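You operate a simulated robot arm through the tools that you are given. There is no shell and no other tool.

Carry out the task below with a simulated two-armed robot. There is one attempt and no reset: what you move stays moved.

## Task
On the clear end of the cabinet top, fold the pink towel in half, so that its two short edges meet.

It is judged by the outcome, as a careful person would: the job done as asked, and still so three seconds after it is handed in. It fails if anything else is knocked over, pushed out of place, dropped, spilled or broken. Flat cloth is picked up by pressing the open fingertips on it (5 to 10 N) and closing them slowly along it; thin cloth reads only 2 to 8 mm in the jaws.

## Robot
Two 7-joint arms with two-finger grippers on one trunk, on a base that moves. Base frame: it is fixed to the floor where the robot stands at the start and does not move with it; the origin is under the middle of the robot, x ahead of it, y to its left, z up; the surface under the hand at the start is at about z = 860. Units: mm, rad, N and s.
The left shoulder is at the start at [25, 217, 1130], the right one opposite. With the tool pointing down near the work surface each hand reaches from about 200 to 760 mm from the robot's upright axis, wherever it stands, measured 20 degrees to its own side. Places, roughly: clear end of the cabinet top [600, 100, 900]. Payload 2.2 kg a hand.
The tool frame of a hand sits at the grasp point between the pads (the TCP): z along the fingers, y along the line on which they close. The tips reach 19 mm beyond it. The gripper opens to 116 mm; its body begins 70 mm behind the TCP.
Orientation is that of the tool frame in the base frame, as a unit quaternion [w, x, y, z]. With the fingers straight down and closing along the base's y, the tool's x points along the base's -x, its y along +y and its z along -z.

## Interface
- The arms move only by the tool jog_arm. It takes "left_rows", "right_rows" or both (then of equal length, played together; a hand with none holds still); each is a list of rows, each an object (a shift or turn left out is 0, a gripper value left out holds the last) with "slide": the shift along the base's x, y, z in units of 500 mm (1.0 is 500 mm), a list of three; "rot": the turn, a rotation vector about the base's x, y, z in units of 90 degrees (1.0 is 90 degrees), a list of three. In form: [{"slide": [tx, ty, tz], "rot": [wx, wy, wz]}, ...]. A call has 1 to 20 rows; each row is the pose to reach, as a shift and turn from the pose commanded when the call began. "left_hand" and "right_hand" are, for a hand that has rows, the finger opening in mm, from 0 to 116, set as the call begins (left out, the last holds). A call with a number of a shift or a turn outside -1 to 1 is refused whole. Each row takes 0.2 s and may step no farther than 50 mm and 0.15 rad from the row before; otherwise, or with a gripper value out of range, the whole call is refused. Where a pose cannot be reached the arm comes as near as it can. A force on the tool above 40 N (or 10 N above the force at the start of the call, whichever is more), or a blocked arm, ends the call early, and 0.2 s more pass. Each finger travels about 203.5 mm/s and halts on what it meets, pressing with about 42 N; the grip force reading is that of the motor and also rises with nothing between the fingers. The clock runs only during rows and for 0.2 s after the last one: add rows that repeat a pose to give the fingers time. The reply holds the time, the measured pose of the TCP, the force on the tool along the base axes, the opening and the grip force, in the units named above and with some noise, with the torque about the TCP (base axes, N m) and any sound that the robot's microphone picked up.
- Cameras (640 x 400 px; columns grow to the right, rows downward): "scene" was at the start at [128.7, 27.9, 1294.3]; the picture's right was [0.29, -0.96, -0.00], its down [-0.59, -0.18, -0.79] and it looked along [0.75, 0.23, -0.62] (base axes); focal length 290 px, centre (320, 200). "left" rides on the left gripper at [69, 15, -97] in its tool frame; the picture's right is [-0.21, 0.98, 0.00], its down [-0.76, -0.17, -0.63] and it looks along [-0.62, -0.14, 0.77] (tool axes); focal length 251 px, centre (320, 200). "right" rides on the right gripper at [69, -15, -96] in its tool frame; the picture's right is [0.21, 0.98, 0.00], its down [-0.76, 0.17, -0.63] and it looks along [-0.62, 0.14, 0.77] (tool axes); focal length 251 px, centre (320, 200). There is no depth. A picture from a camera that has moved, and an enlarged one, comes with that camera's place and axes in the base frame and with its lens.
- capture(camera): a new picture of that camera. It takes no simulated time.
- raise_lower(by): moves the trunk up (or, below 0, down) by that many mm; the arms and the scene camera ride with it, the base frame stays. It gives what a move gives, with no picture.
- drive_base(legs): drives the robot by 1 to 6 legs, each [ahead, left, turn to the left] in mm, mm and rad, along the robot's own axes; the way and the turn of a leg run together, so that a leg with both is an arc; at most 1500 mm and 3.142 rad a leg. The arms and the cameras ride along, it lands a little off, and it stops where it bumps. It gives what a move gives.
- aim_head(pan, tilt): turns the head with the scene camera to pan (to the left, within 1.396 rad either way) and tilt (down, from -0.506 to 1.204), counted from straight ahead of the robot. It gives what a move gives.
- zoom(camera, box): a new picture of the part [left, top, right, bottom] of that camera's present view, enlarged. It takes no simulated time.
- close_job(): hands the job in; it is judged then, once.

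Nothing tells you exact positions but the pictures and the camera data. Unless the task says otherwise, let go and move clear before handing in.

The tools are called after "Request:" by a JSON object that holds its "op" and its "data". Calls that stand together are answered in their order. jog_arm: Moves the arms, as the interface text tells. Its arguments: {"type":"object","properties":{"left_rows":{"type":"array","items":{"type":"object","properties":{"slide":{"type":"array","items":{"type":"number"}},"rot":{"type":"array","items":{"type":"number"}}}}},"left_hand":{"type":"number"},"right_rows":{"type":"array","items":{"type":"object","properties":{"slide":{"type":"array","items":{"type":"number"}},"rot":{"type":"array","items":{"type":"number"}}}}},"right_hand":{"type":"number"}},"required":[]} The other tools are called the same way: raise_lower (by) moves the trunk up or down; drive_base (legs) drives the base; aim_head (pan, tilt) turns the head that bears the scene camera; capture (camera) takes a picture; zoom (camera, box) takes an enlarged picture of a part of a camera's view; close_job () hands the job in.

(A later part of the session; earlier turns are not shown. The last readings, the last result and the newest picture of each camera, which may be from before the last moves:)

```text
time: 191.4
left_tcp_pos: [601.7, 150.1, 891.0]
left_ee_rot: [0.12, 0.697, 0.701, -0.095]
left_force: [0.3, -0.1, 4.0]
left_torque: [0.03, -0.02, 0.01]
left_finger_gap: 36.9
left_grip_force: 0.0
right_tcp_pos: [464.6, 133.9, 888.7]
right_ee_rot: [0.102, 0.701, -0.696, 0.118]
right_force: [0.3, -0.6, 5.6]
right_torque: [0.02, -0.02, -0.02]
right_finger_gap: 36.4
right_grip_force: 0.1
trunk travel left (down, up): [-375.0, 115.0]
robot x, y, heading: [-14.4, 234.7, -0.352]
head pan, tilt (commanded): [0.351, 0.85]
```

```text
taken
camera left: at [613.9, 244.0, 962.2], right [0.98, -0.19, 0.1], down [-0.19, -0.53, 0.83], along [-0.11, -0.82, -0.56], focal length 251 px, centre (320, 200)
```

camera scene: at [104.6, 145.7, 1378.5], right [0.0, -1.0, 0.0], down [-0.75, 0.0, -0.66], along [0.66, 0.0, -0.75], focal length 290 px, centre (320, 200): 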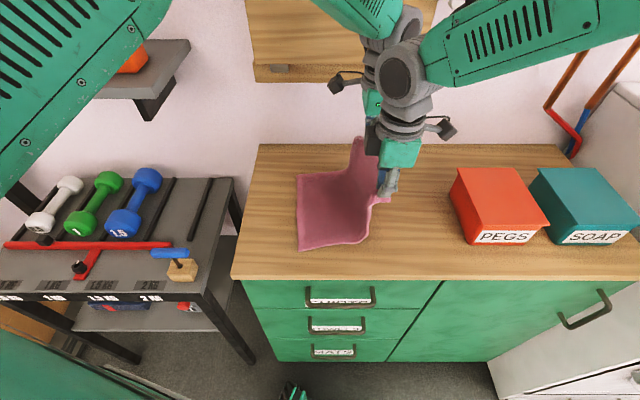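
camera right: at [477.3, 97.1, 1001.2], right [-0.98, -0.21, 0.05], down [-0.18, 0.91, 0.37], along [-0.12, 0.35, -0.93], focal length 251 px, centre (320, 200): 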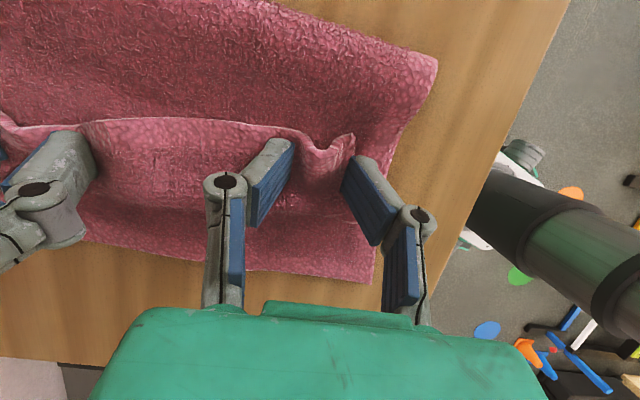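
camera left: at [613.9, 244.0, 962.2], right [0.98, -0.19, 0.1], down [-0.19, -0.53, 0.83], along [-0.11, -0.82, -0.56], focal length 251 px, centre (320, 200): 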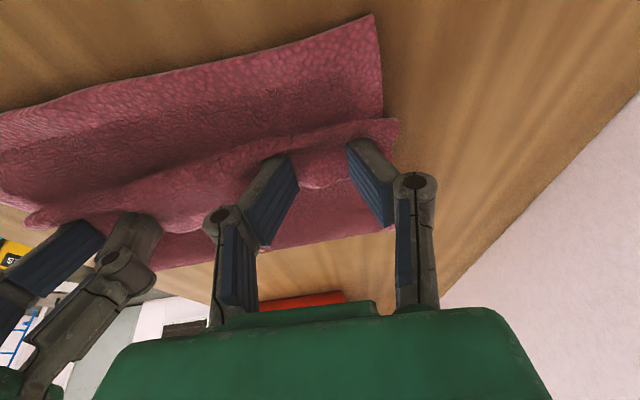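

The corners are released, with the hem folded back as expected. I'll lift clear and look at the towel.

Request:
{"op": "jog_arm", "data": {"left_rows": [{"slide": [0, 0, 0.01]}, {"slide": [0, 0, 0.03]}, {"slide": [0, 0, 0.06], "rot": [0.03, 0, 0]}, {"slide": [0, 0, 0.09], "rot": [0.06, 0, 0]}, {"slide": [0, 0, 0.12], "rot": [0.1, 0, 0]}, {"slide": [0, 0, 0.15], "rot": [0.14, 0, 0]}, {"slide": [0, 0, 0.17], "rot": [0.17, 0, 0]}, {"slide": [0, 0, 0.18], "rot": [0.2, 0, 0]}, {"slide": [0, 0, 0.18], "rot": [0.2, 0, 0]}], "right_rows": [{"slide": [0, 0, 0.01]}, {"slide": [0, 0, 0.03]}, {"slide": [0, 0, 0.06], "rot": [0.03, 0, 0]}, {"slide": [0, 0, 0.09], "rot": [0.06, 0, 0]}, {"slide": [0, 0, 0.12], "rot": [0.1, 0, 0]}, {"slide": [0, 0, 0.15], "rot": [0.14, 0, 0]}, {"slide": [0, 0, 0.17], "rot": [0.17, 0, 0]}, {"slide": [0, 0, 0.18], "rot": [0.2, 0, 0]}, {"slide": [0, 0, 0.18], "rot": [0.2, 0, 0]}]}}

Request:
{"op": "zoom", "data": {"camera": "scene", "box": [270, 150, 450, 290]}}

Request:
{"op": "capture", "data": {"camera": "right"}}

Request:
{"op": "capture", "data": {"camera": "left"}}

```text
time: 193.4
left_tcp_pos: [603.7, 149.9, 979.9]
left_ee_rot: [0.007, 0.707, 0.707, 0.015]
left_force: [-0.1, -0.4, 0.2]
left_torque: [0.01, 0.01, -0.03]
left_finger_gap: 36.0
left_grip_force: 0.0
right_tcp_pos: [464.0, 132.9, 978.1]
right_ee_rot: [-0.01, 0.708, -0.706, 0.006]
right_force: [0.3, -0.1, 0.0]
right_torque: [-0.05, -0.02, 0.0]
right_finger_gap: 36.0
right_grip_force: 0.1
trunk travel left (down, up): [-375.0, 115.0]
robot x, y, heading: [-20.8, 229.5, -0.35]
head pan, tilt (commanded): [0.351, 0.85]
```

```text
2.86 times, centred on (360, 220) of scene
camera zoom: at [104.6, 221.9, 1378.5], right [0.0, -1.0, 0.0], down [-0.75, 0.0, -0.66], along [0.66, 0.0, -0.75], focal length 827 px, centre (206, 143)
```

zoom: 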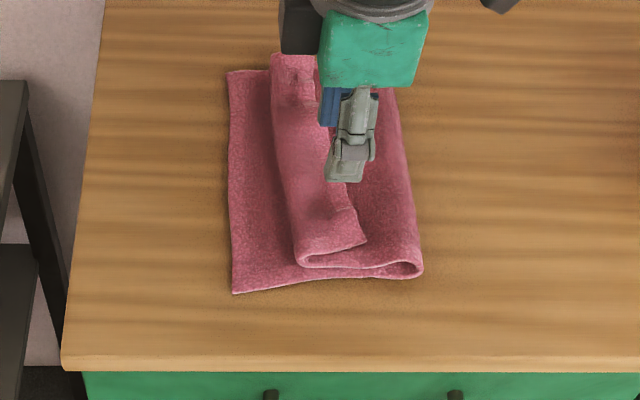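

```text
taken
camera right: at [477.6, 64.0, 1074.5], right [-0.98, -0.22, -0.02], down [-0.18, 0.75, 0.63], along [-0.12, 0.62, -0.77], focal length 251 px, centre (320, 200)
```

right: 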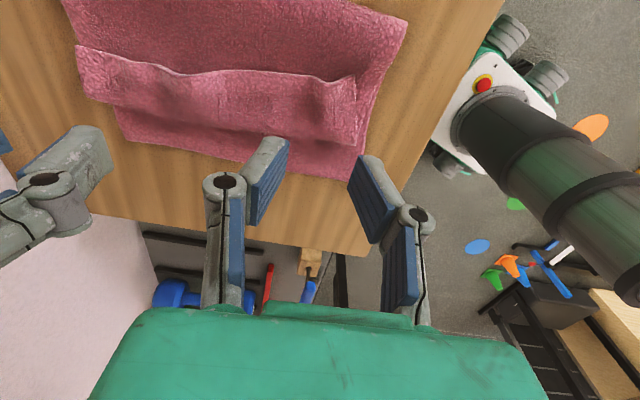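

```text
taken
camera left: at [614.9, 216.2, 1077.7], right [0.98, -0.21, 0.03], down [-0.19, -0.76, 0.62], along [-0.11, -0.61, -0.78], focal length 251 px, centre (320, 200)
```

left: 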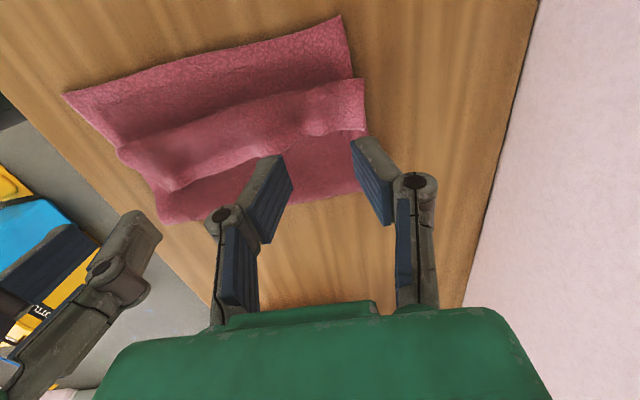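

The fold is nearly there: the halves are even and only a 40–50 mm flap of the top edge is folded back on itself. If unrolled outward it would end at y ≈ 208, almost exactly over the lower edge (≈ 202). I'll position open fingertips behind the flap's free edge to push it over to the left.

Request:
{"op": "jog_arm", "data": {"left_rows": [{"slide": [0, -0.012, 0]}, {"slide": [0, -0.03, 0]}, {"slide": [-0.002, -0.05, -0.005]}, {"slide": [-0.002, -0.07, -0.02]}, {"slide": [-0.002, -0.085, -0.045]}, {"slide": [-0.002, -0.092, -0.075]}, {"slide": [-0.002, -0.094, -0.105]}, {"slide": [-0.002, -0.094, -0.135]}, {"slide": [-0.002, -0.094, -0.155]}, {"slide": [-0.002, -0.094, -0.165]}, {"slide": [-0.002, -0.094, -0.165]}], "right_rows": [{"slide": [0.002, -0.012, 0]}, {"slide": [0.005, -0.03, 0]}, {"slide": [0.01, -0.052, -0.005]}, {"slide": [0.014, -0.072, -0.02]}, {"slide": [0.016, -0.086, -0.045]}, {"slide": [0.016, -0.093, -0.075]}, {"slide": [0.016, -0.096, -0.105]}, {"slide": [0.016, -0.096, -0.135]}, {"slide": [0.016, -0.096, -0.155]}, {"slide": [0.016, -0.096, -0.165]}, {"slide": [0.016, -0.096, -0.165]}], "left_hand": 70, "right_hand": 60}}

Request:
{"op": "capture", "data": {"camera": "right"}}

Request:
{"op": "capture", "data": {"camera": "left"}}

Request:
{"op": "zoom", "data": {"camera": "scene", "box": [270, 150, 450, 290]}}

```text
time: 195.8
left_tcp_pos: [601.7, 101.6, 896.6]
left_ee_rot: [0.009, 0.706, 0.708, 0.015]
left_force: [0.2, -0.5, -0.9]
left_torque: [-0.01, 0.0, 0.01]
left_finger_gap: 69.8
left_grip_force: 0.1
right_tcp_pos: [473.2, 84.1, 895.4]
right_ee_rot: [-0.008, 0.708, -0.706, 0.007]
right_force: [0.0, 0.0, 1.3]
right_torque: [0.0, 0.01, 0.01]
right_finger_gap: 60.1
right_grip_force: 0.2
trunk travel left (down, up): [-375.0, 115.0]
robot x, y, heading: [-20.2, 237.8, -0.349]
head pan, tilt (commanded): [0.351, 0.85]
```

```text
taken
camera right: at [485.5, 15.9, 991.1], right [-0.98, -0.22, -0.02], down [-0.18, 0.75, 0.63], along [-0.12, 0.62, -0.77], focal length 251 px, centre (320, 200)
```

right: 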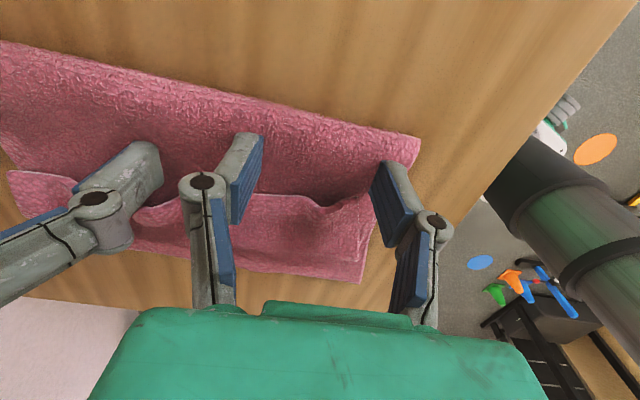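

```text
taken
camera left: at [613.6, 169.2, 995.3], right [0.98, -0.22, 0.03], down [-0.19, -0.76, 0.62], along [-0.11, -0.61, -0.78], focal length 251 px, centre (320, 200)
```

left: 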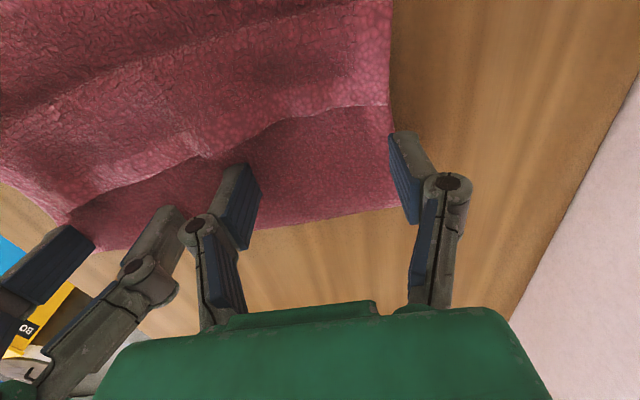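

```text
2.86 times, centred on (360, 220) of scene
camera zoom: at [104.8, 221.4, 1378.5], right [0.0, -1.0, 0.0], down [-0.75, 0.0, -0.66], along [0.66, 0.0, -0.75], focal length 827 px, centre (206, 143)
```

zoom: 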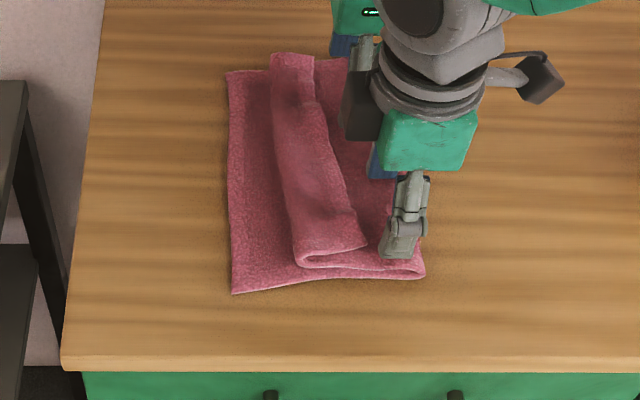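

The fingertips are just behind the flap's free edge on both sides. I'll narrow the openings slightly and lower until the tips graze the top layer.

Request:
{"op": "jog_arm", "data": {"left_rows": [{"slide": [0, 0, -0.004]}, {"slide": [0, 0, -0.008]}, {"slide": [0, 0, -0.011]}, {"slide": [0, 0, -0.011]}], "right_rows": [{"slide": [0, 0, -0.004]}, {"slide": [0, 0, -0.008]}, {"slide": [0, 0, -0.011]}, {"slide": [0, 0, -0.011]}], "left_hand": 56, "right_hand": 50}}

Request:
{"op": "jog_arm", "data": {"left_rows": [{"slide": [0, 0, -0.003]}, {"slide": [0, 0, -0.003]}], "right_rows": [{"slide": [0, 0, -0.003]}, {"slide": [0, 0, -0.003]}]}}

```text
time: 196.8
left_tcp_pos: [602.2, 101.0, 890.1]
left_ee_rot: [0.009, 0.707, 0.707, 0.015]
left_force: [0.5, 1.1, 0.3]
left_torque: [0.01, 0.01, -0.06]
left_finger_gap: 56.1
left_grip_force: 0.0
right_tcp_pos: [472.9, 84.3, 889.8]
right_ee_rot: [-0.009, 0.707, -0.707, 0.007]
right_force: [-0.3, 1.2, -0.9]
right_torque: [0.01, 0.01, -0.02]
right_finger_gap: 50.0
right_grip_force: 0.1
trunk travel left (down, up): [-375.0, 115.0]
robot x, y, heading: [-14.5, 233.9, -0.345]
head pan, tilt (commanded): [0.351, 0.85]
```

```text
time: 197.4
left_tcp_pos: [601.3, 102.1, 890.3]
left_ee_rot: [0.009, 0.707, 0.707, 0.015]
left_force: [0.1, -0.6, -0.2]
left_torque: [-0.01, 0.02, 0.01]
left_finger_gap: 55.8
left_grip_force: 0.0
right_tcp_pos: [472.8, 84.6, 889.4]
right_ee_rot: [-0.01, 0.707, -0.707, 0.006]
right_force: [0.5, 0.4, 0.2]
right_torque: [0.0, 0.0, 0.0]
right_finger_gap: 49.9
right_grip_force: 0.0
trunk travel left (down, up): [-375.0, 115.0]
robot x, y, heading: [-20.6, 232.1, -0.348]
head pan, tilt (commanded): [0.351, 0.85]
```

Request:
{"op": "jog_arm", "data": {"left_rows": [{"slide": [0, 0, -0.003]}, {"slide": [0, 0, -0.005]}, {"slide": [0, 0, -0.005]}], "right_rows": [{"slide": [0, 0, -0.003]}, {"slide": [0, 0, -0.005]}, {"slide": [0, 0, -0.005]}]}}

Request:
{"op": "zoom", "data": {"camera": "right", "box": [160, 80, 460, 300]}}

Request:
{"op": "zoom", "data": {"camera": "left", "box": [160, 60, 460, 280]}}

```text
time: 198.2
left_tcp_pos: [603.1, 103.2, 887.2]
left_ee_rot: [0.009, 0.707, 0.707, 0.016]
left_force: [-0.1, 0.0, 1.0]
left_torque: [-0.01, 0.02, 0.0]
left_finger_gap: 55.7
left_grip_force: 0.0
right_tcp_pos: [472.6, 84.8, 886.4]
right_ee_rot: [-0.01, 0.708, -0.706, 0.007]
right_force: [-0.3, 1.0, 5.4]
right_torque: [0.02, 0.05, 0.01]
right_finger_gap: 49.7
right_grip_force: 0.1
trunk travel left (down, up): [-375.0, 115.0]
robot x, y, heading: [-16.6, 234.3, -0.348]
head pan, tilt (commanded): [0.351, 0.85]
```

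```text
1.82 times, centred on (310, 190) of right
camera zoom: at [485.8, 16.1, 982.7], right [-0.98, -0.22, -0.02], down [-0.18, 0.75, 0.63], along [-0.12, 0.62, -0.77], focal length 457 px, centre (338, 218)
```

zoom: 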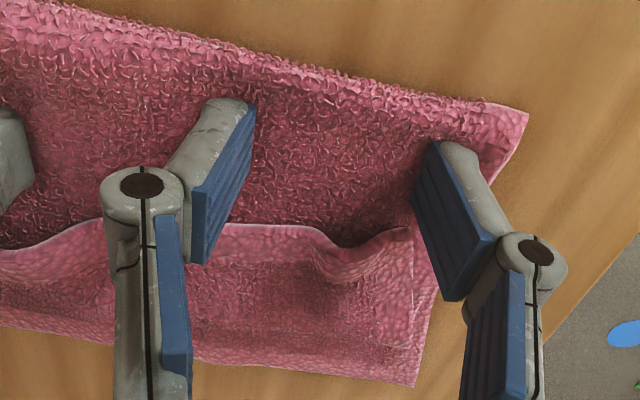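

```text
1.82 times, centred on (310, 170) of left
camera zoom: at [613.4, 170.0, 986.3], right [0.98, -0.22, 0.03], down [-0.19, -0.76, 0.62], along [-0.11, -0.61, -0.78], focal length 457 px, centre (338, 254)
```

zoom: 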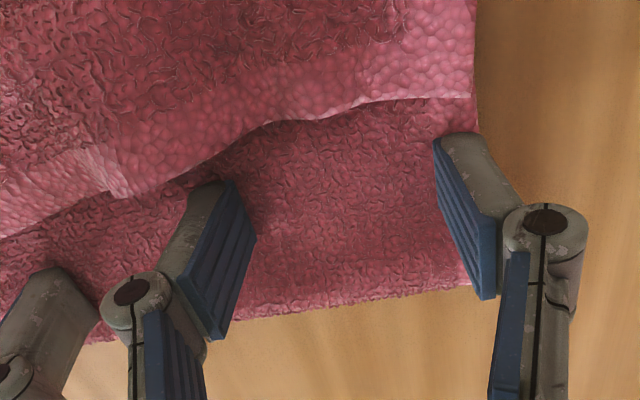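

The view is excellent: the flap's free edge lies just ahead of the tips. I'll shift the right hand 13 mm so both its fingers catch the flap, lighten its contact, and begin a slow push.

Request:
{"op": "jog_arm", "data": {"right_rows": [{"slide": [0, 0, 0.004]}, {"slide": [0.013, 0, 0.004]}, {"slide": [0.026, 0, 0.004]}, {"slide": [0.026, 0, 0.002]}, {"slide": [0.026, 0, 0.002]}]}}

Request:
{"op": "jog_arm", "data": {"left_rows": [{"slide": [0, 0.006, 0]}, {"slide": [0, 0.014, 0]}, {"slide": [0, 0.022, 0]}, {"slide": [0, 0.03, 0]}, {"slide": [0, 0.038, 0]}, {"slide": [0, 0.046, 0]}, {"slide": [0, 0.054, 0]}, {"slide": [0, 0.06, 0]}], "right_rows": [{"slide": [0, 0.008, 0]}, {"slide": [0, 0.018, 0]}, {"slide": [0, 0.028, 0]}, {"slide": [0, 0.038, 0]}, {"slide": [0, 0.048, 0]}, {"slide": [0, 0.058, 0]}, {"slide": [0, 0.068, 0]}, {"slide": [0, 0.076, 0]}]}}

Request:
{"op": "zoom", "data": {"camera": "right", "box": [160, 80, 460, 300]}}

Request:
{"op": "zoom", "data": {"camera": "left", "box": [160, 60, 460, 280]}}

Request:
{"op": "zoom", "data": {"camera": "scene", "box": [270, 150, 450, 290]}}

```text
time: 199.4
left_tcp_pos: [601.5, 102.6, 887.0]
left_ee_rot: [0.009, 0.707, 0.707, 0.015]
left_force: [0.4, -0.2, 1.7]
left_torque: [-0.04, 0.03, 0.0]
left_finger_gap: 56.0
left_grip_force: 0.0
right_tcp_pos: [485.4, 84.8, 887.0]
right_ee_rot: [-0.01, 0.708, -0.706, 0.007]
right_force: [-0.7, 0.2, 2.5]
right_torque: [-0.01, 0.03, -0.01]
right_finger_gap: 50.1
right_grip_force: 0.0
trunk travel left (down, up): [-375.0, 115.0]
robot x, y, heading: [-17.7, 233.0, -0.346]
head pan, tilt (commanded): [0.351, 0.85]
```

```text
time: 201.2
left_tcp_pos: [601.1, 130.8, 887.6]
left_ee_rot: [0.009, 0.707, 0.707, 0.015]
left_force: [0.4, -0.3, 2.1]
left_torque: [-0.02, -0.01, -0.01]
left_finger_gap: 55.9
left_grip_force: 0.0
right_tcp_pos: [485.9, 123.3, 888.5]
right_ee_rot: [-0.009, 0.707, -0.707, 0.006]
right_force: [-0.5, -0.3, 1.3]
right_torque: [-0.01, 0.05, -0.01]
right_finger_gap: 49.9
right_grip_force: 0.1
trunk travel left (down, up): [-375.0, 115.0]
robot x, y, heading: [-18.6, 233.9, -0.348]
head pan, tilt (commanded): [0.351, 0.85]
```

```text
1.82 times, centred on (310, 190) of right
camera zoom: at [498.4, 55.0, 983.5], right [-0.98, -0.22, -0.02], down [-0.18, 0.75, 0.63], along [-0.12, 0.62, -0.78], focal length 457 px, centre (338, 218)
```

zoom: 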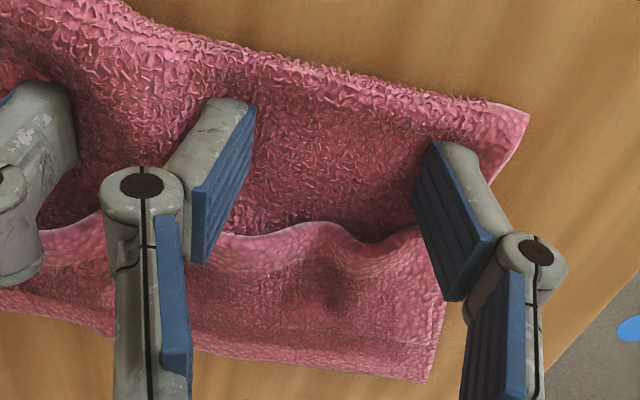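

```text
1.82 times, centred on (310, 170) of left
camera zoom: at [612.3, 199.2, 986.0], right [0.98, -0.22, 0.03], down [-0.19, -0.76, 0.62], along [-0.11, -0.61, -0.78], focal length 457 px, centre (338, 254)
```

zoom: 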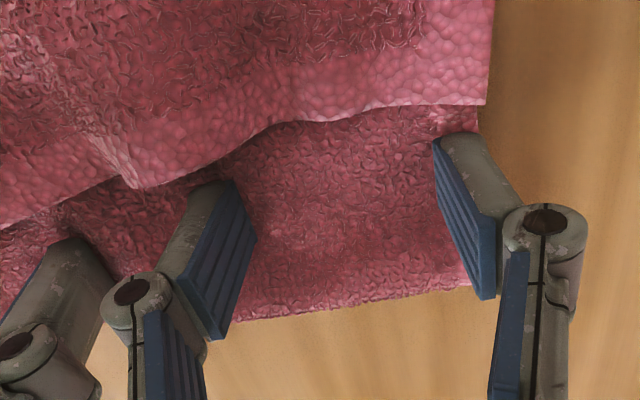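

```text
2.86 times, centred on (360, 220) of scene
camera zoom: at [104.3, 221.8, 1378.6], right [0.0, -1.0, 0.0], down [-0.75, 0.0, -0.66], along [0.66, 0.0, -0.75], focal length 827 px, centre (206, 143)
```

zoom: 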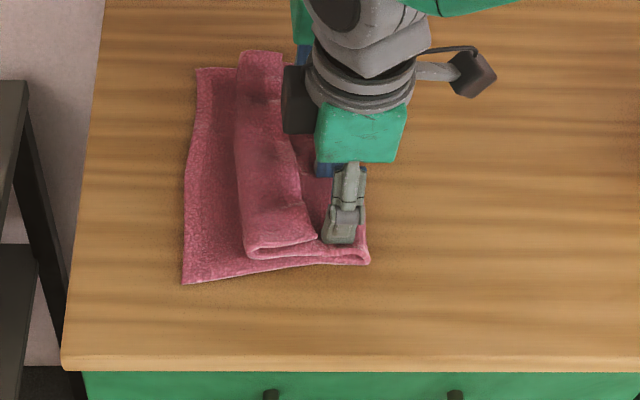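

Pushing in contact just slid the whole towel about 35 mm left, still neatly folded and still on the clear end. I'll use the left hand as an anchor pressing the layers down, and push the flap with the right hand hovering slightly above the surface.

Request:
{"op": "jog_arm", "data": {"left_rows": [{"slide": [0, 0, -0.002]}, {"slide": [0, 0, -0.004]}, {"slide": [0, 0, -0.004]}], "right_rows": [{"slide": [0, 0, 0.002]}, {"slide": [0, 0, 0.003]}, {"slide": [0, 0, 0.003]}]}}

Request:
{"op": "jog_arm", "data": {"right_rows": [{"slide": [0, 0.006, 0]}, {"slide": [0, 0.014, 0]}, {"slide": [0, 0.022, 0]}, {"slide": [0, 0.03, 0]}, {"slide": [0, 0.038, 0]}, {"slide": [0, 0.046, 0]}, {"slide": [0, 0.054, 0]}, {"slide": [0, 0.062, 0]}, {"slide": [0, 0.07, 0]}, {"slide": [0, 0.078, 0]}]}}

Request:
{"op": "zoom", "data": {"camera": "right", "box": [160, 80, 460, 300]}}

Request:
{"op": "zoom", "data": {"camera": "scene", "box": [270, 150, 450, 290]}}

```text
time: 202.0
left_tcp_pos: [601.3, 131.5, 885.8]
left_ee_rot: [0.01, 0.707, 0.707, 0.015]
left_force: [-1.6, -0.8, 7.5]
left_torque: [-0.02, 0.18, 0.0]
left_finger_gap: 56.8
left_grip_force: 0.5
right_tcp_pos: [483.8, 123.3, 888.6]
right_ee_rot: [-0.009, 0.708, -0.707, 0.006]
right_force: [0.2, 0.0, 0.9]
right_torque: [0.07, -0.03, 0.0]
right_finger_gap: 49.8
right_grip_force: 0.1
trunk travel left (down, up): [-375.0, 115.0]
robot x, y, heading: [-17.1, 236.9, -0.345]
head pan, tilt (commanded): [0.351, 0.85]
```

```text
time: 204.2
left_tcp_pos: [600.8, 132.1, 886.7]
left_ee_rot: [0.009, 0.707, 0.707, 0.016]
left_force: [0.9, 0.6, 5.8]
left_torque: [0.01, 0.01, -0.02]
left_finger_gap: 52.7
left_grip_force: 0.0
right_tcp_pos: [484.6, 162.6, 888.5]
right_ee_rot: [-0.009, 0.707, -0.707, 0.007]
right_force: [0.1, -0.3, 0.9]
right_torque: [0.01, 0.02, -0.02]
right_finger_gap: 49.7
right_grip_force: 0.1
trunk travel left (down, up): [-375.0, 115.0]
robot x, y, heading: [-18.5, 234.7, -0.342]
head pan, tilt (commanded): [0.351, 0.85]
```

```text
1.82 times, centred on (310, 190) of right
camera zoom: at [498.4, 93.3, 985.1], right [-0.98, -0.22, -0.02], down [-0.18, 0.75, 0.63], along [-0.12, 0.62, -0.78], focal length 457 px, centre (338, 218)
```

zoom: 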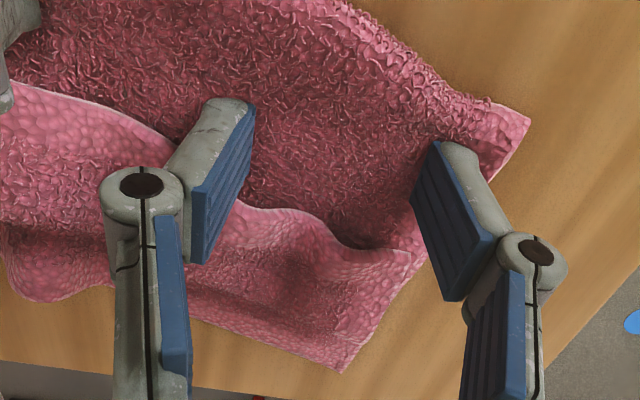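

```text
2.86 times, centred on (360, 220) of scene
camera zoom: at [104.0, 222.3, 1378.7], right [0.0, -1.0, 0.0], down [-0.75, 0.0, -0.66], along [0.66, 0.0, -0.75], focal length 827 px, centre (206, 143)
```

zoom: 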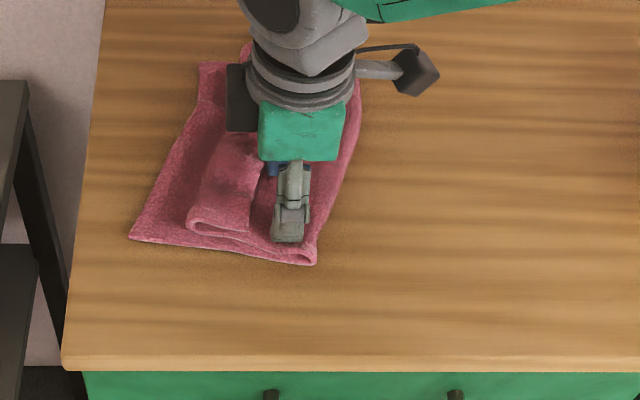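

The towel pivoted around the anchor even with the light touch, so cloth friction on the table is low. I'll use that same friction to drag it back straight.

Request:
{"op": "jog_arm", "data": {"right_rows": [{"slide": [0, 0, -0.002]}, {"slide": [0, -0.006, -0.003]}, {"slide": [0, -0.014, -0.003]}, {"slide": [0, -0.022, -0.003]}, {"slide": [0, -0.03, -0.003]}, {"slide": [0, -0.038, -0.003]}, {"slide": [0, -0.046, -0.003]}, {"slide": [0, -0.054, -0.003]}, {"slide": [0, -0.062, -0.003]}, {"slide": [0, -0.07, -0.003]}, {"slide": [0, -0.078, -0.003]}]}}

Request:
{"op": "zoom", "data": {"camera": "scene", "box": [270, 150, 450, 290]}}

Request:
{"op": "zoom", "data": {"camera": "right", "box": [160, 80, 460, 300]}}

```text
time: 206.6
left_tcp_pos: [602.4, 131.4, 885.0]
left_ee_rot: [0.01, 0.707, 0.707, 0.015]
left_force: [0.8, 0.2, 6.8]
left_torque: [-0.02, 0.07, 0.0]
left_finger_gap: 52.6
left_grip_force: 0.0
right_tcp_pos: [485.6, 123.1, 887.6]
right_ee_rot: [-0.009, 0.707, -0.707, 0.006]
right_force: [-0.8, 0.8, 2.0]
right_torque: [-0.01, 0.02, 0.01]
right_finger_gap: 50.0
right_grip_force: 0.0
trunk travel left (down, up): [-375.0, 115.0]
robot x, y, heading: [-16.7, 229.4, -0.351]
head pan, tilt (commanded): [0.351, 0.85]
```

```text
2.86 times, centred on (360, 220) of scene
camera zoom: at [103.7, 222.4, 1378.7], right [0.0, -1.0, 0.0], down [-0.75, 0.0, -0.66], along [0.66, 0.0, -0.75], focal length 827 px, centre (206, 143)
```

zoom: 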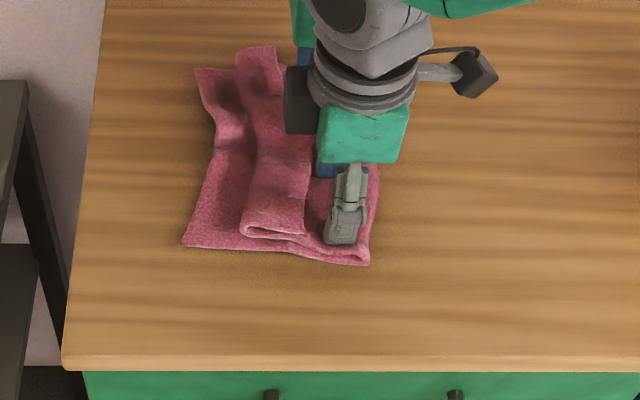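

```text
1.82 times, centred on (310, 190) of right
camera zoom: at [497.9, 54.1, 983.5], right [-0.98, -0.22, -0.02], down [-0.18, 0.75, 0.63], along [-0.12, 0.62, -0.78], focal length 457 px, centre (338, 218)
```

zoom: 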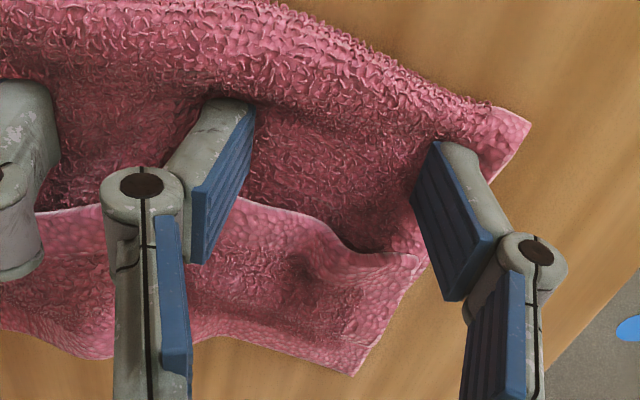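

The towel is back on its spot but got a few wrinkles. I'll lift both hands clear and look at the whole state before choosing the next step.

Request:
{"op": "jog_arm", "data": {"left_rows": [{"slide": [0, 0, 0.02]}, {"slide": [0, -0.01, 0.06]}, {"slide": [0, -0.04, 0.1]}, {"slide": [0, -0.08, 0.14]}, {"slide": [0, -0.12, 0.17]}, {"slide": [0, -0.16, 0.19]}, {"slide": [0, -0.19, 0.2]}, {"slide": [0, -0.2, 0.2]}], "right_rows": [{"slide": [0, 0, 0.02]}, {"slide": [0, -0.02, 0.06]}, {"slide": [0, -0.06, 0.1]}, {"slide": [0, -0.12, 0.14]}, {"slide": [0, -0.18, 0.17]}, {"slide": [0, -0.24, 0.19]}, {"slide": [0, -0.28, 0.2]}, {"slide": [0, -0.3, 0.2]}]}}

Request:
{"op": "zoom", "data": {"camera": "scene", "box": [250, 150, 430, 290]}}

Request:
{"op": "capture", "data": {"camera": "left"}}

Request:
{"op": "capture", "data": {"camera": "right"}}

```text
time: 208.4
left_tcp_pos: [601.9, 29.4, 984.5]
left_ee_rot: [0.008, 0.707, 0.707, 0.016]
left_force: [0.1, -0.7, -0.8]
left_torque: [-0.05, -0.04, 0.0]
left_finger_gap: 56.0
left_grip_force: 0.0
right_tcp_pos: [485.7, -29.9, 988.7]
right_ee_rot: [-0.009, 0.708, -0.706, 0.005]
right_force: [0.3, -0.8, 0.8]
right_torque: [0.01, 0.0, 0.05]
right_finger_gap: 50.1
right_grip_force: 0.0
trunk travel left (down, up): [-375.0, 115.0]
robot x, y, heading: [-21.2, 235.7, -0.348]
head pan, tilt (commanded): [0.351, 0.85]
```

```text
2.86 times, centred on (340, 220) of scene
camera zoom: at [104.3, 219.2, 1378.5], right [0.0, -1.0, 0.0], down [-0.75, 0.0, -0.66], along [0.66, 0.0, -0.75], focal length 827 px, centre (263, 143)
```

zoom: 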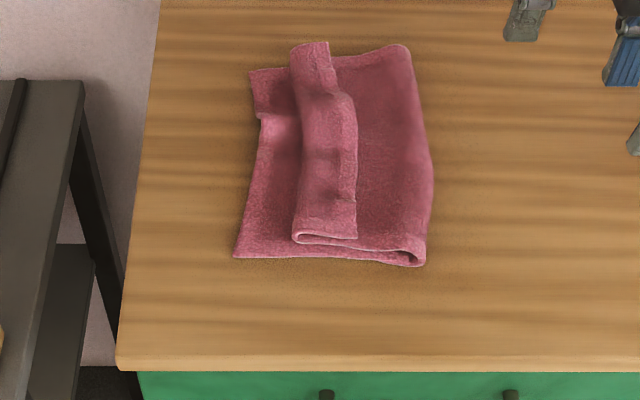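

```text
taken
camera left: at [613.3, 96.4, 1083.7], right [0.98, -0.21, 0.03], down [-0.19, -0.76, 0.62], along [-0.11, -0.61, -0.79], focal length 251 px, centre (320, 200)
```

left: 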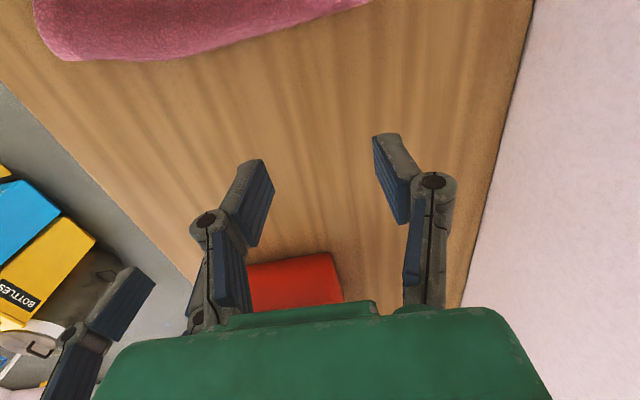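

```text
taken
camera right: at [498.5, -98.9, 1084.4], right [-0.98, -0.22, -0.02], down [-0.18, 0.75, 0.63], along [-0.12, 0.62, -0.77], focal length 251 px, centre (320, 200)
```

right: 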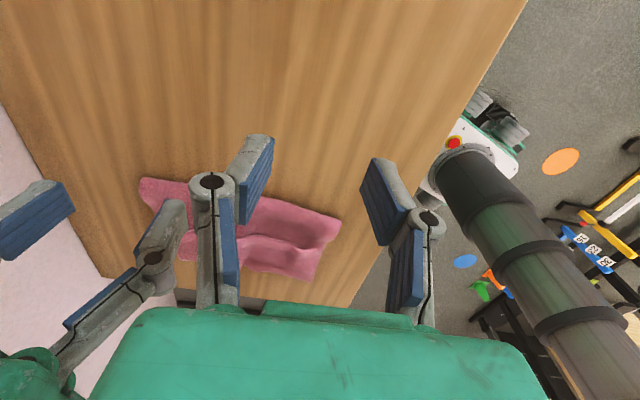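

The state is better than I feared: only the 45 mm flap needs flipping outward, which would bring the edge to y ≈ 240 over the lower edge (231–241). First I'll drag the whole towel about 45 mm back to the right, pressing evenly with both hands, to get comfortable reach.

Request:
{"op": "jog_arm", "data": {"left_rows": [{"slide": [0, 0.02, 0]}, {"slide": [0, 0.06, -0.005]}, {"slide": [0.002, 0.1, -0.02]}, {"slide": [0.004, 0.14, -0.05]}, {"slide": [0.006, 0.165, -0.09]}, {"slide": [0.006, 0.175, -0.13]}, {"slide": [0.006, 0.177, -0.16]}, {"slide": [0.006, 0.177, -0.18]}, {"slide": [0.006, 0.177, -0.19]}, {"slide": [0.006, 0.177, -0.19]}], "right_rows": [{"slide": [0, 0.03, 0]}, {"slide": [0, 0.08, -0.005]}, {"slide": [0.002, 0.14, -0.02]}, {"slide": [0.004, 0.2, -0.05]}, {"slide": [0.006, 0.25, -0.09]}, {"slide": [0.008, 0.28, -0.13]}, {"slide": [0.008, 0.288, -0.16]}, {"slide": [0.008, 0.29, -0.185]}, {"slide": [0.008, 0.29, -0.198]}, {"slide": [0.008, 0.29, -0.198]}]}}

Request:
{"op": "jog_arm", "data": {"left_rows": [{"slide": [0, 0, -0.002]}, {"slide": [0, 0, -0.005]}, {"slide": [0, 0, -0.005]}], "right_rows": [{"slide": [0, 0, -0.002]}, {"slide": [0, 0, -0.005]}, {"slide": [0, 0, -0.005]}]}}

```text
time: 210.6
left_tcp_pos: [605.1, 122.1, 889.1]
left_ee_rot: [0.009, 0.707, 0.707, 0.015]
left_force: [-0.6, -0.5, 0.0]
left_torque: [0.01, 0.01, -0.02]
left_finger_gap: 55.9
left_grip_force: 0.1
right_tcp_pos: [488.7, 118.0, 888.4]
right_ee_rot: [-0.01, 0.708, -0.706, 0.007]
right_force: [-0.3, -0.6, 2.1]
right_torque: [-0.01, 0.02, 0.01]
right_finger_gap: 50.0
right_grip_force: 0.1
trunk travel left (down, up): [-375.0, 115.0]
robot x, y, heading: [-16.5, 237.3, -0.352]
head pan, tilt (commanded): [0.351, 0.85]
```

```text
time: 211.4
left_tcp_pos: [604.4, 119.3, 888.2]
left_ee_rot: [0.009, 0.707, 0.707, 0.015]
left_force: [0.3, 0.3, 2.6]
left_torque: [0.0, 0.04, -0.02]
left_finger_gap: 56.0
left_grip_force: 0.0
right_tcp_pos: [489.6, 117.5, 886.6]
right_ee_rot: [-0.009, 0.708, -0.706, 0.006]
right_force: [-0.8, 0.0, 7.1]
right_torque: [-0.01, 0.12, 0.04]
right_finger_gap: 50.6
right_grip_force: 0.2
trunk travel left (down, up): [-375.0, 115.0]
robot x, y, heading: [-16.0, 236.6, -0.344]
head pan, tilt (commanded): [0.351, 0.85]
```

Request:
{"op": "jog_arm", "data": {"left_rows": [{"slide": [0, 0, -0.001]}, {"slide": [0, -0.004, -0.001]}, {"slide": [0, -0.012, -0.001]}, {"slide": [0, -0.02, -0.001]}, {"slide": [0, -0.028, -0.001]}, {"slide": [0, -0.036, -0.001]}, {"slide": [0, -0.044, -0.001]}, {"slide": [0, -0.052, -0.001]}, {"slide": [0, -0.06, -0.001]}, {"slide": [0, -0.068, -0.001]}, {"slide": [0, -0.076, -0.001]}, {"slide": [0, -0.084, -0.001]}, {"slide": [0, -0.09, -0.001]}, {"slide": [0, -0.09, -0.001]}], "right_rows": [{"slide": [0, 0, 0.0015]}, {"slide": [0, -0.004, 0.0015]}, {"slide": [0, -0.012, 0.0015]}, {"slide": [0, -0.02, 0.0015]}, {"slide": [0, -0.028, 0.0015]}, {"slide": [0, -0.036, 0.0015]}, {"slide": [0, -0.044, 0.0015]}, {"slide": [0, -0.052, 0.0015]}, {"slide": [0, -0.06, 0.0015]}, {"slide": [0, -0.068, 0.0015]}, {"slide": [0, -0.076, 0.0015]}, {"slide": [0, -0.084, 0.0015]}, {"slide": [0, -0.09, 0.0015]}, {"slide": [0, -0.09, 0.0015]}]}}

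Request:
{"op": "zoom", "data": {"camera": "scene", "box": [250, 150, 430, 290]}}

Request:
{"op": "capture", "data": {"camera": "left"}}

Request:
{"op": "capture", "data": {"camera": "right"}}

```text
time: 214.4
left_tcp_pos: [605.0, 75.8, 887.0]
left_ee_rot: [0.009, 0.707, 0.707, 0.015]
left_force: [-0.8, 1.8, 3.1]
left_torque: [-0.02, 0.05, -0.01]
left_finger_gap: 56.1
left_grip_force: 0.1
right_tcp_pos: [490.6, 71.9, 888.0]
right_ee_rot: [-0.009, 0.708, -0.706, 0.007]
right_force: [0.0, 0.6, 2.8]
right_torque: [0.02, 0.03, -0.01]
right_finger_gap: 50.2
right_grip_force: 0.1
trunk travel left (down, up): [-375.0, 115.0]
robot x, y, heading: [-17.7, 232.4, -0.343]
head pan, tilt (commanded): [0.351, 0.85]
```

```text
2.86 times, centred on (340, 220) of scene
camera zoom: at [104.2, 222.0, 1378.6], right [0.0, -1.0, 0.0], down [-0.75, 0.0, -0.66], along [0.66, 0.0, -0.75], focal length 827 px, centre (263, 143)
```

zoom: 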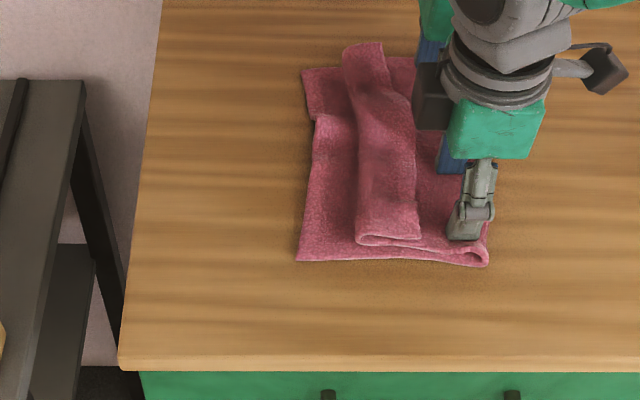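

```text
taken
camera left: at [616.8, 143.5, 986.0], right [0.98, -0.22, 0.03], down [-0.19, -0.76, 0.62], along [-0.11, -0.61, -0.78], focal length 251 px, centre (320, 200)
```

left: 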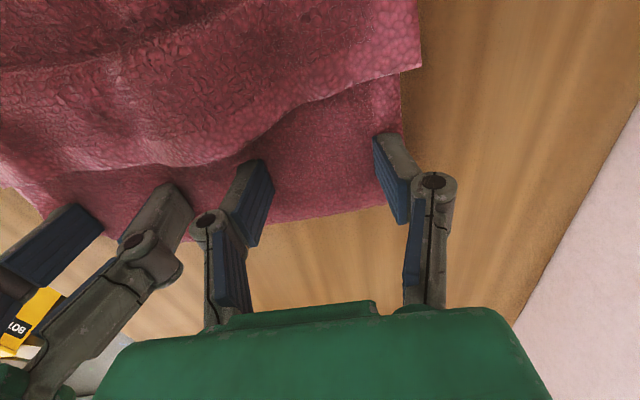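

```text
taken
camera right: at [502.2, 4.3, 982.9], right [-0.98, -0.22, -0.02], down [-0.18, 0.75, 0.63], along [-0.12, 0.62, -0.78], focal length 251 px, centre (320, 200)
```

right: 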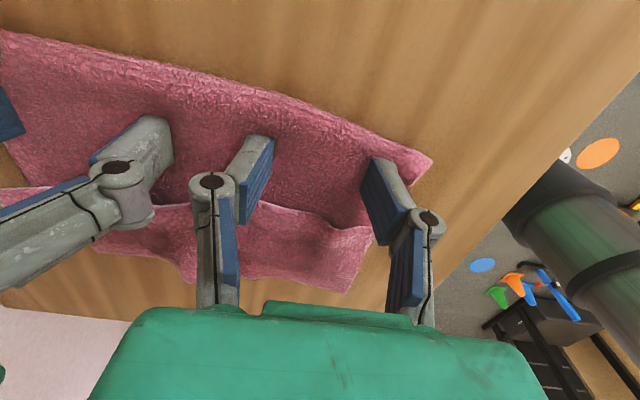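

The towel slid back cleanly with its shape kept. Next I'll smooth the wrinkle in the exposed lower strip: press lightly near both lower-left corners and draw the right hand toward me.

Request:
{"op": "jog_arm", "data": {"left_rows": [{"slide": [0, 0, 0.02]}, {"slide": [0, 0, 0.06]}, {"slide": [0.01, 0.03, 0.08]}, {"slide": [0.02, 0.08, 0.09]}, {"slide": [0.03, 0.13, 0.09]}, {"slide": [0.04, 0.17, 0.08]}, {"slide": [0.04, 0.19, 0.06]}, {"slide": [0.04, 0.193, 0.03]}, {"slide": [0.04, 0.193, 0.01]}, {"slide": [0.04, 0.193, 0.003]}, {"slide": [0.04, 0.193, 0.003]}], "right_rows": [{"slide": [0, 0, 0.02]}, {"slide": [0, 0, 0.06]}, {"slide": [-0.01, 0.03, 0.08]}, {"slide": [-0.02, 0.08, 0.09]}, {"slide": [-0.035, 0.13, 0.09]}, {"slide": [-0.045, 0.18, 0.08]}, {"slide": [-0.05, 0.205, 0.06]}, {"slide": [-0.05, 0.207, 0.03]}, {"slide": [-0.05, 0.207, 0.01]}, {"slide": [-0.05, 0.207, 0.002]}, {"slide": [-0.05, 0.207, 0.002]}], "left_hand": 20, "right_hand": 20}}

Request:
{"op": "capture", "data": {"camera": "left"}}

Request:
{"op": "capture", "data": {"camera": "right"}}

Request:
{"op": "zoom", "data": {"camera": "scene", "box": [250, 150, 430, 290]}}

```text
time: 216.8
left_tcp_pos: [625.4, 173.1, 888.2]
left_ee_rot: [0.009, 0.706, 0.708, 0.015]
left_force: [1.4, 0.3, -0.2]
left_torque: [0.02, -0.03, 0.01]
left_finger_gap: 19.6
left_grip_force: 0.0
right_tcp_pos: [465.1, 175.9, 888.7]
right_ee_rot: [-0.009, 0.708, -0.707, 0.007]
right_force: [-0.1, -0.5, 0.1]
right_torque: [-0.01, -0.02, -0.03]
right_finger_gap: 19.9
right_grip_force: 0.1
trunk travel left (down, up): [-375.0, 115.0]
robot x, y, heading: [-22.3, 230.5, -0.349]
head pan, tilt (commanded): [0.351, 0.85]
```

```text
taken
camera left: at [636.6, 240.6, 986.5], right [0.98, -0.22, 0.03], down [-0.19, -0.76, 0.62], along [-0.11, -0.61, -0.78], focal length 251 px, centre (320, 200)
```

left: 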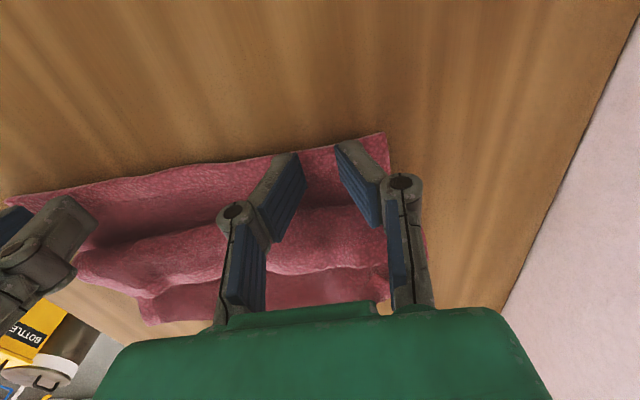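

```text
taken
camera right: at [477.6, 107.9, 984.1], right [-0.98, -0.22, -0.02], down [-0.18, 0.75, 0.63], along [-0.12, 0.62, -0.78], focal length 251 px, centre (320, 200)
```

right: 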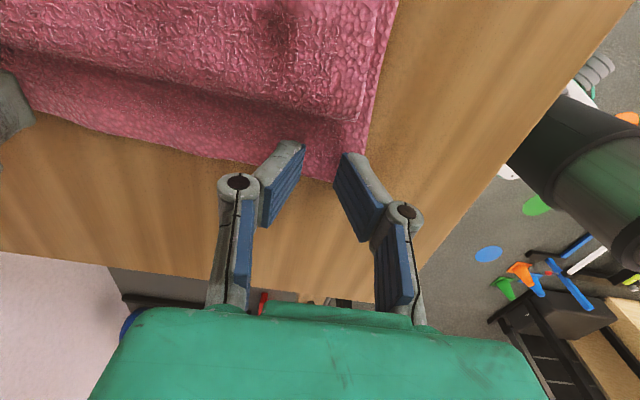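

```text
2.86 times, centred on (340, 220) of scene
camera zoom: at [105.1, 222.5, 1378.5], right [0.0, -1.0, 0.0], down [-0.75, 0.0, -0.66], along [0.66, 0.0, -0.75], focal length 827 px, centre (263, 143)
```

zoom: 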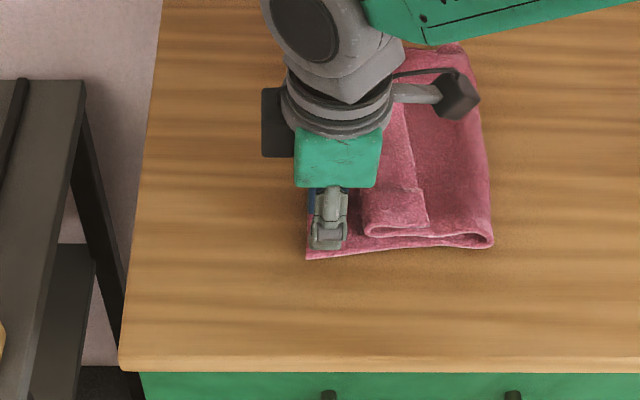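

Request:
{"op": "jog_arm", "data": {"left_rows": [{"slide": [0, -0.01, 0]}, {"slide": [0, -0.018, -0.004]}, {"slide": [0, -0.018, -0.008]}, {"slide": [0, -0.018, -0.01]}, {"slide": [0, -0.018, -0.01]}], "right_rows": [{"slide": [0.006, -0.004, 0]}, {"slide": [0.012, -0.008, -0.004]}, {"slide": [0.012, -0.008, -0.008]}, {"slide": [0.012, -0.008, -0.01]}, {"slide": [0.012, -0.008, -0.01]}]}}

Request:
{"op": "jog_arm", "data": {"left_rows": [{"slide": [0, 0, -0.002]}, {"slide": [0, 0, -0.002]}], "right_rows": [{"slide": [0, 0, -0.002]}, {"slide": [0, 0, -0.002]}]}}

```text
time: 218.0
left_tcp_pos: [624.6, 163.9, 883.1]
left_ee_rot: [0.01, 0.707, 0.707, 0.015]
left_force: [0.9, -0.1, 3.9]
left_torque: [0.01, 0.03, -0.02]
left_finger_gap: 19.9
left_grip_force: 0.0
right_tcp_pos: [470.3, 172.6, 882.8]
right_ee_rot: [-0.01, 0.708, -0.706, 0.007]
right_force: [-0.6, 0.7, 3.3]
right_torque: [0.01, 0.02, -0.05]
right_finger_gap: 19.8
right_grip_force: 0.1
trunk travel left (down, up): [-375.0, 115.0]
robot x, y, heading: [-18.6, 232.2, -0.347]
head pan, tilt (commanded): [0.351, 0.85]
```

```text
time: 218.6
left_tcp_pos: [623.6, 162.4, 883.1]
left_ee_rot: [0.009, 0.707, 0.707, 0.015]
left_force: [-0.3, 0.5, 4.0]
left_torque: [0.01, 0.02, -0.03]
left_finger_gap: 20.2
left_grip_force: 0.0
right_tcp_pos: [470.5, 172.4, 882.3]
right_ee_rot: [-0.009, 0.708, -0.706, 0.007]
right_force: [0.8, 0.4, 7.2]
right_torque: [0.0, -0.02, -0.01]
right_finger_gap: 14.5
right_grip_force: 0.1
trunk travel left (down, up): [-375.0, 115.0]
robot x, y, heading: [-23.3, 234.3, -0.347]
head pan, tilt (commanded): [0.351, 0.85]
```

Request:
{"op": "jog_arm", "data": {"right_rows": [{"slide": [-0.004, 0.001, 0]}, {"slide": [-0.01, 0.002, 0]}, {"slide": [-0.016, 0.003, 0]}, {"slide": [-0.022, 0.004, 0]}, {"slide": [-0.028, 0.005, 0]}, {"slide": [-0.034, 0.006, 0]}, {"slide": [-0.04, 0.007, 0]}, {"slide": [-0.045, 0.008, 0]}, {"slide": [-0.045, 0.008, 0]}], "left_rows": [{"slide": [0, 0, -0.001]}, {"slide": [0, 0, -0.002]}, {"slide": [0, 0, -0.002]}, {"slide": [0, 0, -0.002]}, {"slide": [0, 0, -0.002]}, {"slide": [0, 0, -0.002]}, {"slide": [0, 0, -0.002]}, {"slide": [0, 0, -0.002]}, {"slide": [0, 0, -0.002]}]}}

Request:
{"op": "capture", "data": {"camera": "left"}}

Request:
{"op": "capture", "data": {"camera": "right"}}

```text
time: 220.6
left_tcp_pos: [625.7, 163.1, 882.0]
left_ee_rot: [0.009, 0.707, 0.707, 0.015]
left_force: [-0.2, 0.2, 3.9]
left_torque: [0.0, 0.01, -0.02]
left_finger_gap: 16.2
left_grip_force: 3.5
right_tcp_pos: [445.3, 177.4, 881.5]
right_ee_rot: [-0.009, 0.708, -0.706, 0.007]
right_force: [0.4, -0.4, 5.1]
right_torque: [0.02, -0.05, -0.03]
right_finger_gap: 20.5
right_grip_force: 0.1
trunk travel left (down, up): [-375.0, 115.0]
robot x, y, heading: [-18.7, 236.0, -0.346]
head pan, tilt (commanded): [0.351, 0.85]
```

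```text
taken
camera left: at [636.2, 231.7, 980.1], right [0.98, -0.22, 0.03], down [-0.19, -0.76, 0.62], along [-0.11, -0.61, -0.78], focal length 251 px, centre (320, 200)
```

left: 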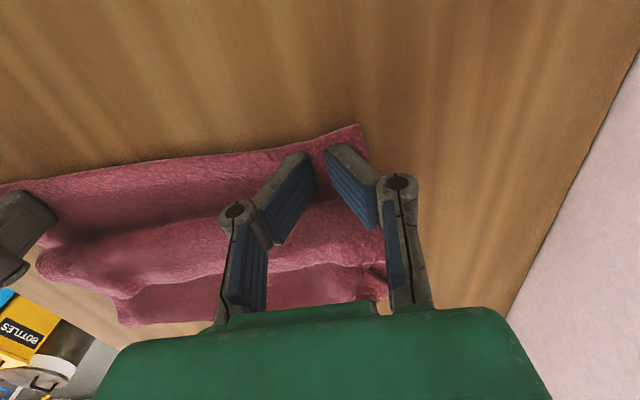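

```text
taken
camera right: at [460.3, 107.9, 978.0], right [-0.98, -0.22, -0.02], down [-0.18, 0.75, 0.63], along [-0.12, 0.62, -0.78], focal length 251 px, centre (320, 200)
```

right: 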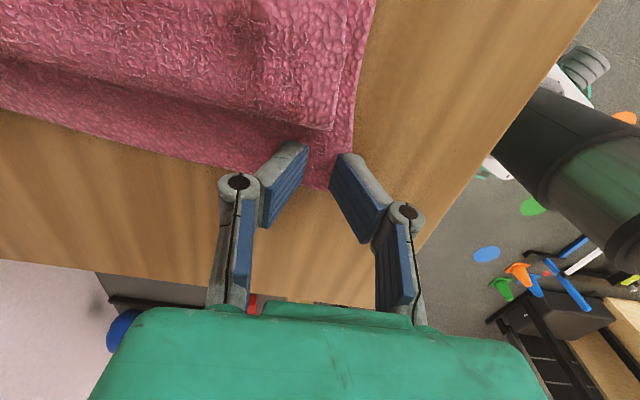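

Request:
{"op": "jog_arm", "data": {"right_rows": [{"slide": [-0.004, 0, 0]}, {"slide": [-0.01, 0, 0]}, {"slide": [-0.016, 0, 0]}, {"slide": [-0.02, 0, 0]}, {"slide": [-0.02, 0, 0.002]}], "left_rows": [{"slide": [0.002, 0, -0.001]}, {"slide": [0.005, 0, -0.001]}, {"slide": [0.009, 0, -0.001]}, {"slide": [0.012, 0, -0.001]}, {"slide": [0.012, 0, 0.001]}]}}

Request:
{"op": "jog_arm", "data": {"left_rows": [{"slide": [0, 0, 0.02]}, {"slide": [0, 0, 0.06]}, {"slide": [0, -0.03, 0.1]}, {"slide": [0, -0.09, 0.13]}, {"slide": [0, -0.15, 0.15]}, {"slide": [0, -0.21, 0.16]}, {"slide": [-0.02, -0.26, 0.16]}, {"slide": [-0.03, -0.28, 0.16]}], "right_rows": [{"slide": [0, 0, 0.02]}, {"slide": [0, 0, 0.06]}, {"slide": [0, -0.04, 0.1]}, {"slide": [0.02, -0.12, 0.13]}, {"slide": [0.04, -0.2, 0.15]}, {"slide": [0.06, -0.28, 0.16]}, {"slide": [0.08, -0.35, 0.16]}, {"slide": [0.09, -0.4, 0.16]}]}}

Request:
{"op": "zoom", "data": {"camera": "scene", "box": [270, 150, 450, 290]}}

Request:
{"op": "capture", "data": {"camera": "right"}}

```text
time: 221.8
left_tcp_pos: [631.1, 163.3, 883.3]
left_ee_rot: [0.008, 0.707, 0.707, 0.015]
left_force: [-0.4, 0.1, 4.3]
left_torque: [-0.03, 0.01, 0.0]
left_finger_gap: 20.1
left_grip_force: 0.0
right_tcp_pos: [437.1, 177.1, 883.8]
right_ee_rot: [-0.009, 0.708, -0.706, 0.006]
right_force: [0.0, 0.7, 3.5]
right_torque: [0.01, -0.03, 0.01]
right_finger_gap: 19.5
right_grip_force: 0.0
trunk travel left (down, up): [-375.0, 115.0]
robot x, y, heading: [-22.2, 235.5, -0.349]
head pan, tilt (commanded): [0.351, 0.85]
```

```text
time: 223.6
left_tcp_pos: [618.1, 17.9, 960.7]
left_ee_rot: [0.008, 0.706, 0.707, 0.018]
left_force: [0.2, -0.7, -0.8]
left_torque: [0.01, -0.01, 0.0]
left_finger_gap: 19.7
left_grip_force: 0.0
right_tcp_pos: [479.9, -25.7, 962.0]
right_ee_rot: [-0.01, 0.707, -0.707, 0.006]
right_force: [-1.2, 0.8, -0.4]
right_torque: [0.01, 0.0, -0.01]
right_finger_gap: 19.7
right_grip_force: 0.1
trunk travel left (down, up): [-375.0, 115.0]
robot x, y, heading: [-16.9, 234.0, -0.347]
head pan, tilt (commanded): [0.351, 0.85]
```

```text
2.86 times, centred on (360, 220) of scene
camera zoom: at [104.0, 218.3, 1378.5], right [0.0, -1.0, 0.0], down [-0.75, 0.0, -0.66], along [0.66, 0.0, -0.75], focal length 827 px, centre (206, 143)
```

zoom: 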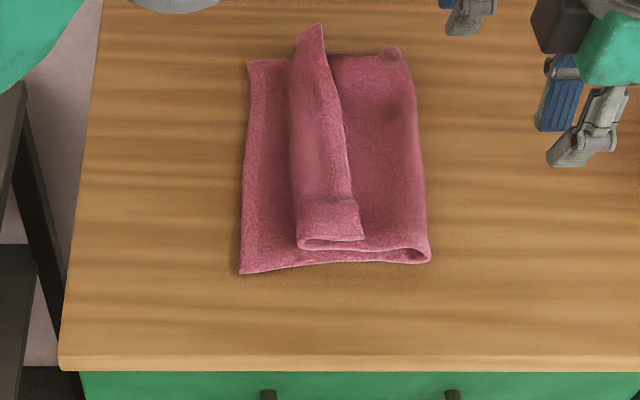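

```text
taken
camera right: at [493.7, -94.8, 1059.2], right [-0.98, -0.22, -0.02], down [-0.18, 0.75, 0.63], along [-0.12, 0.62, -0.77], focal length 251 px, centre (320, 200)
```

right: 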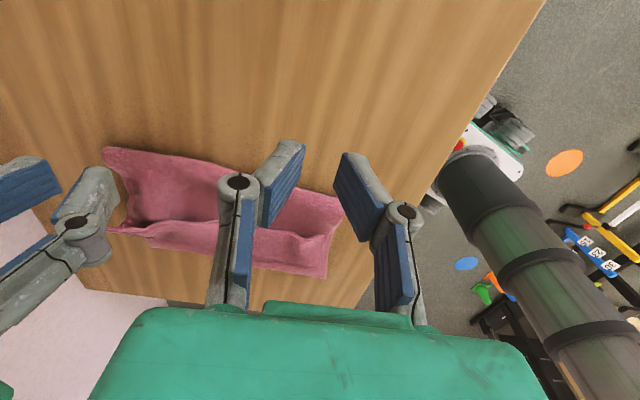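

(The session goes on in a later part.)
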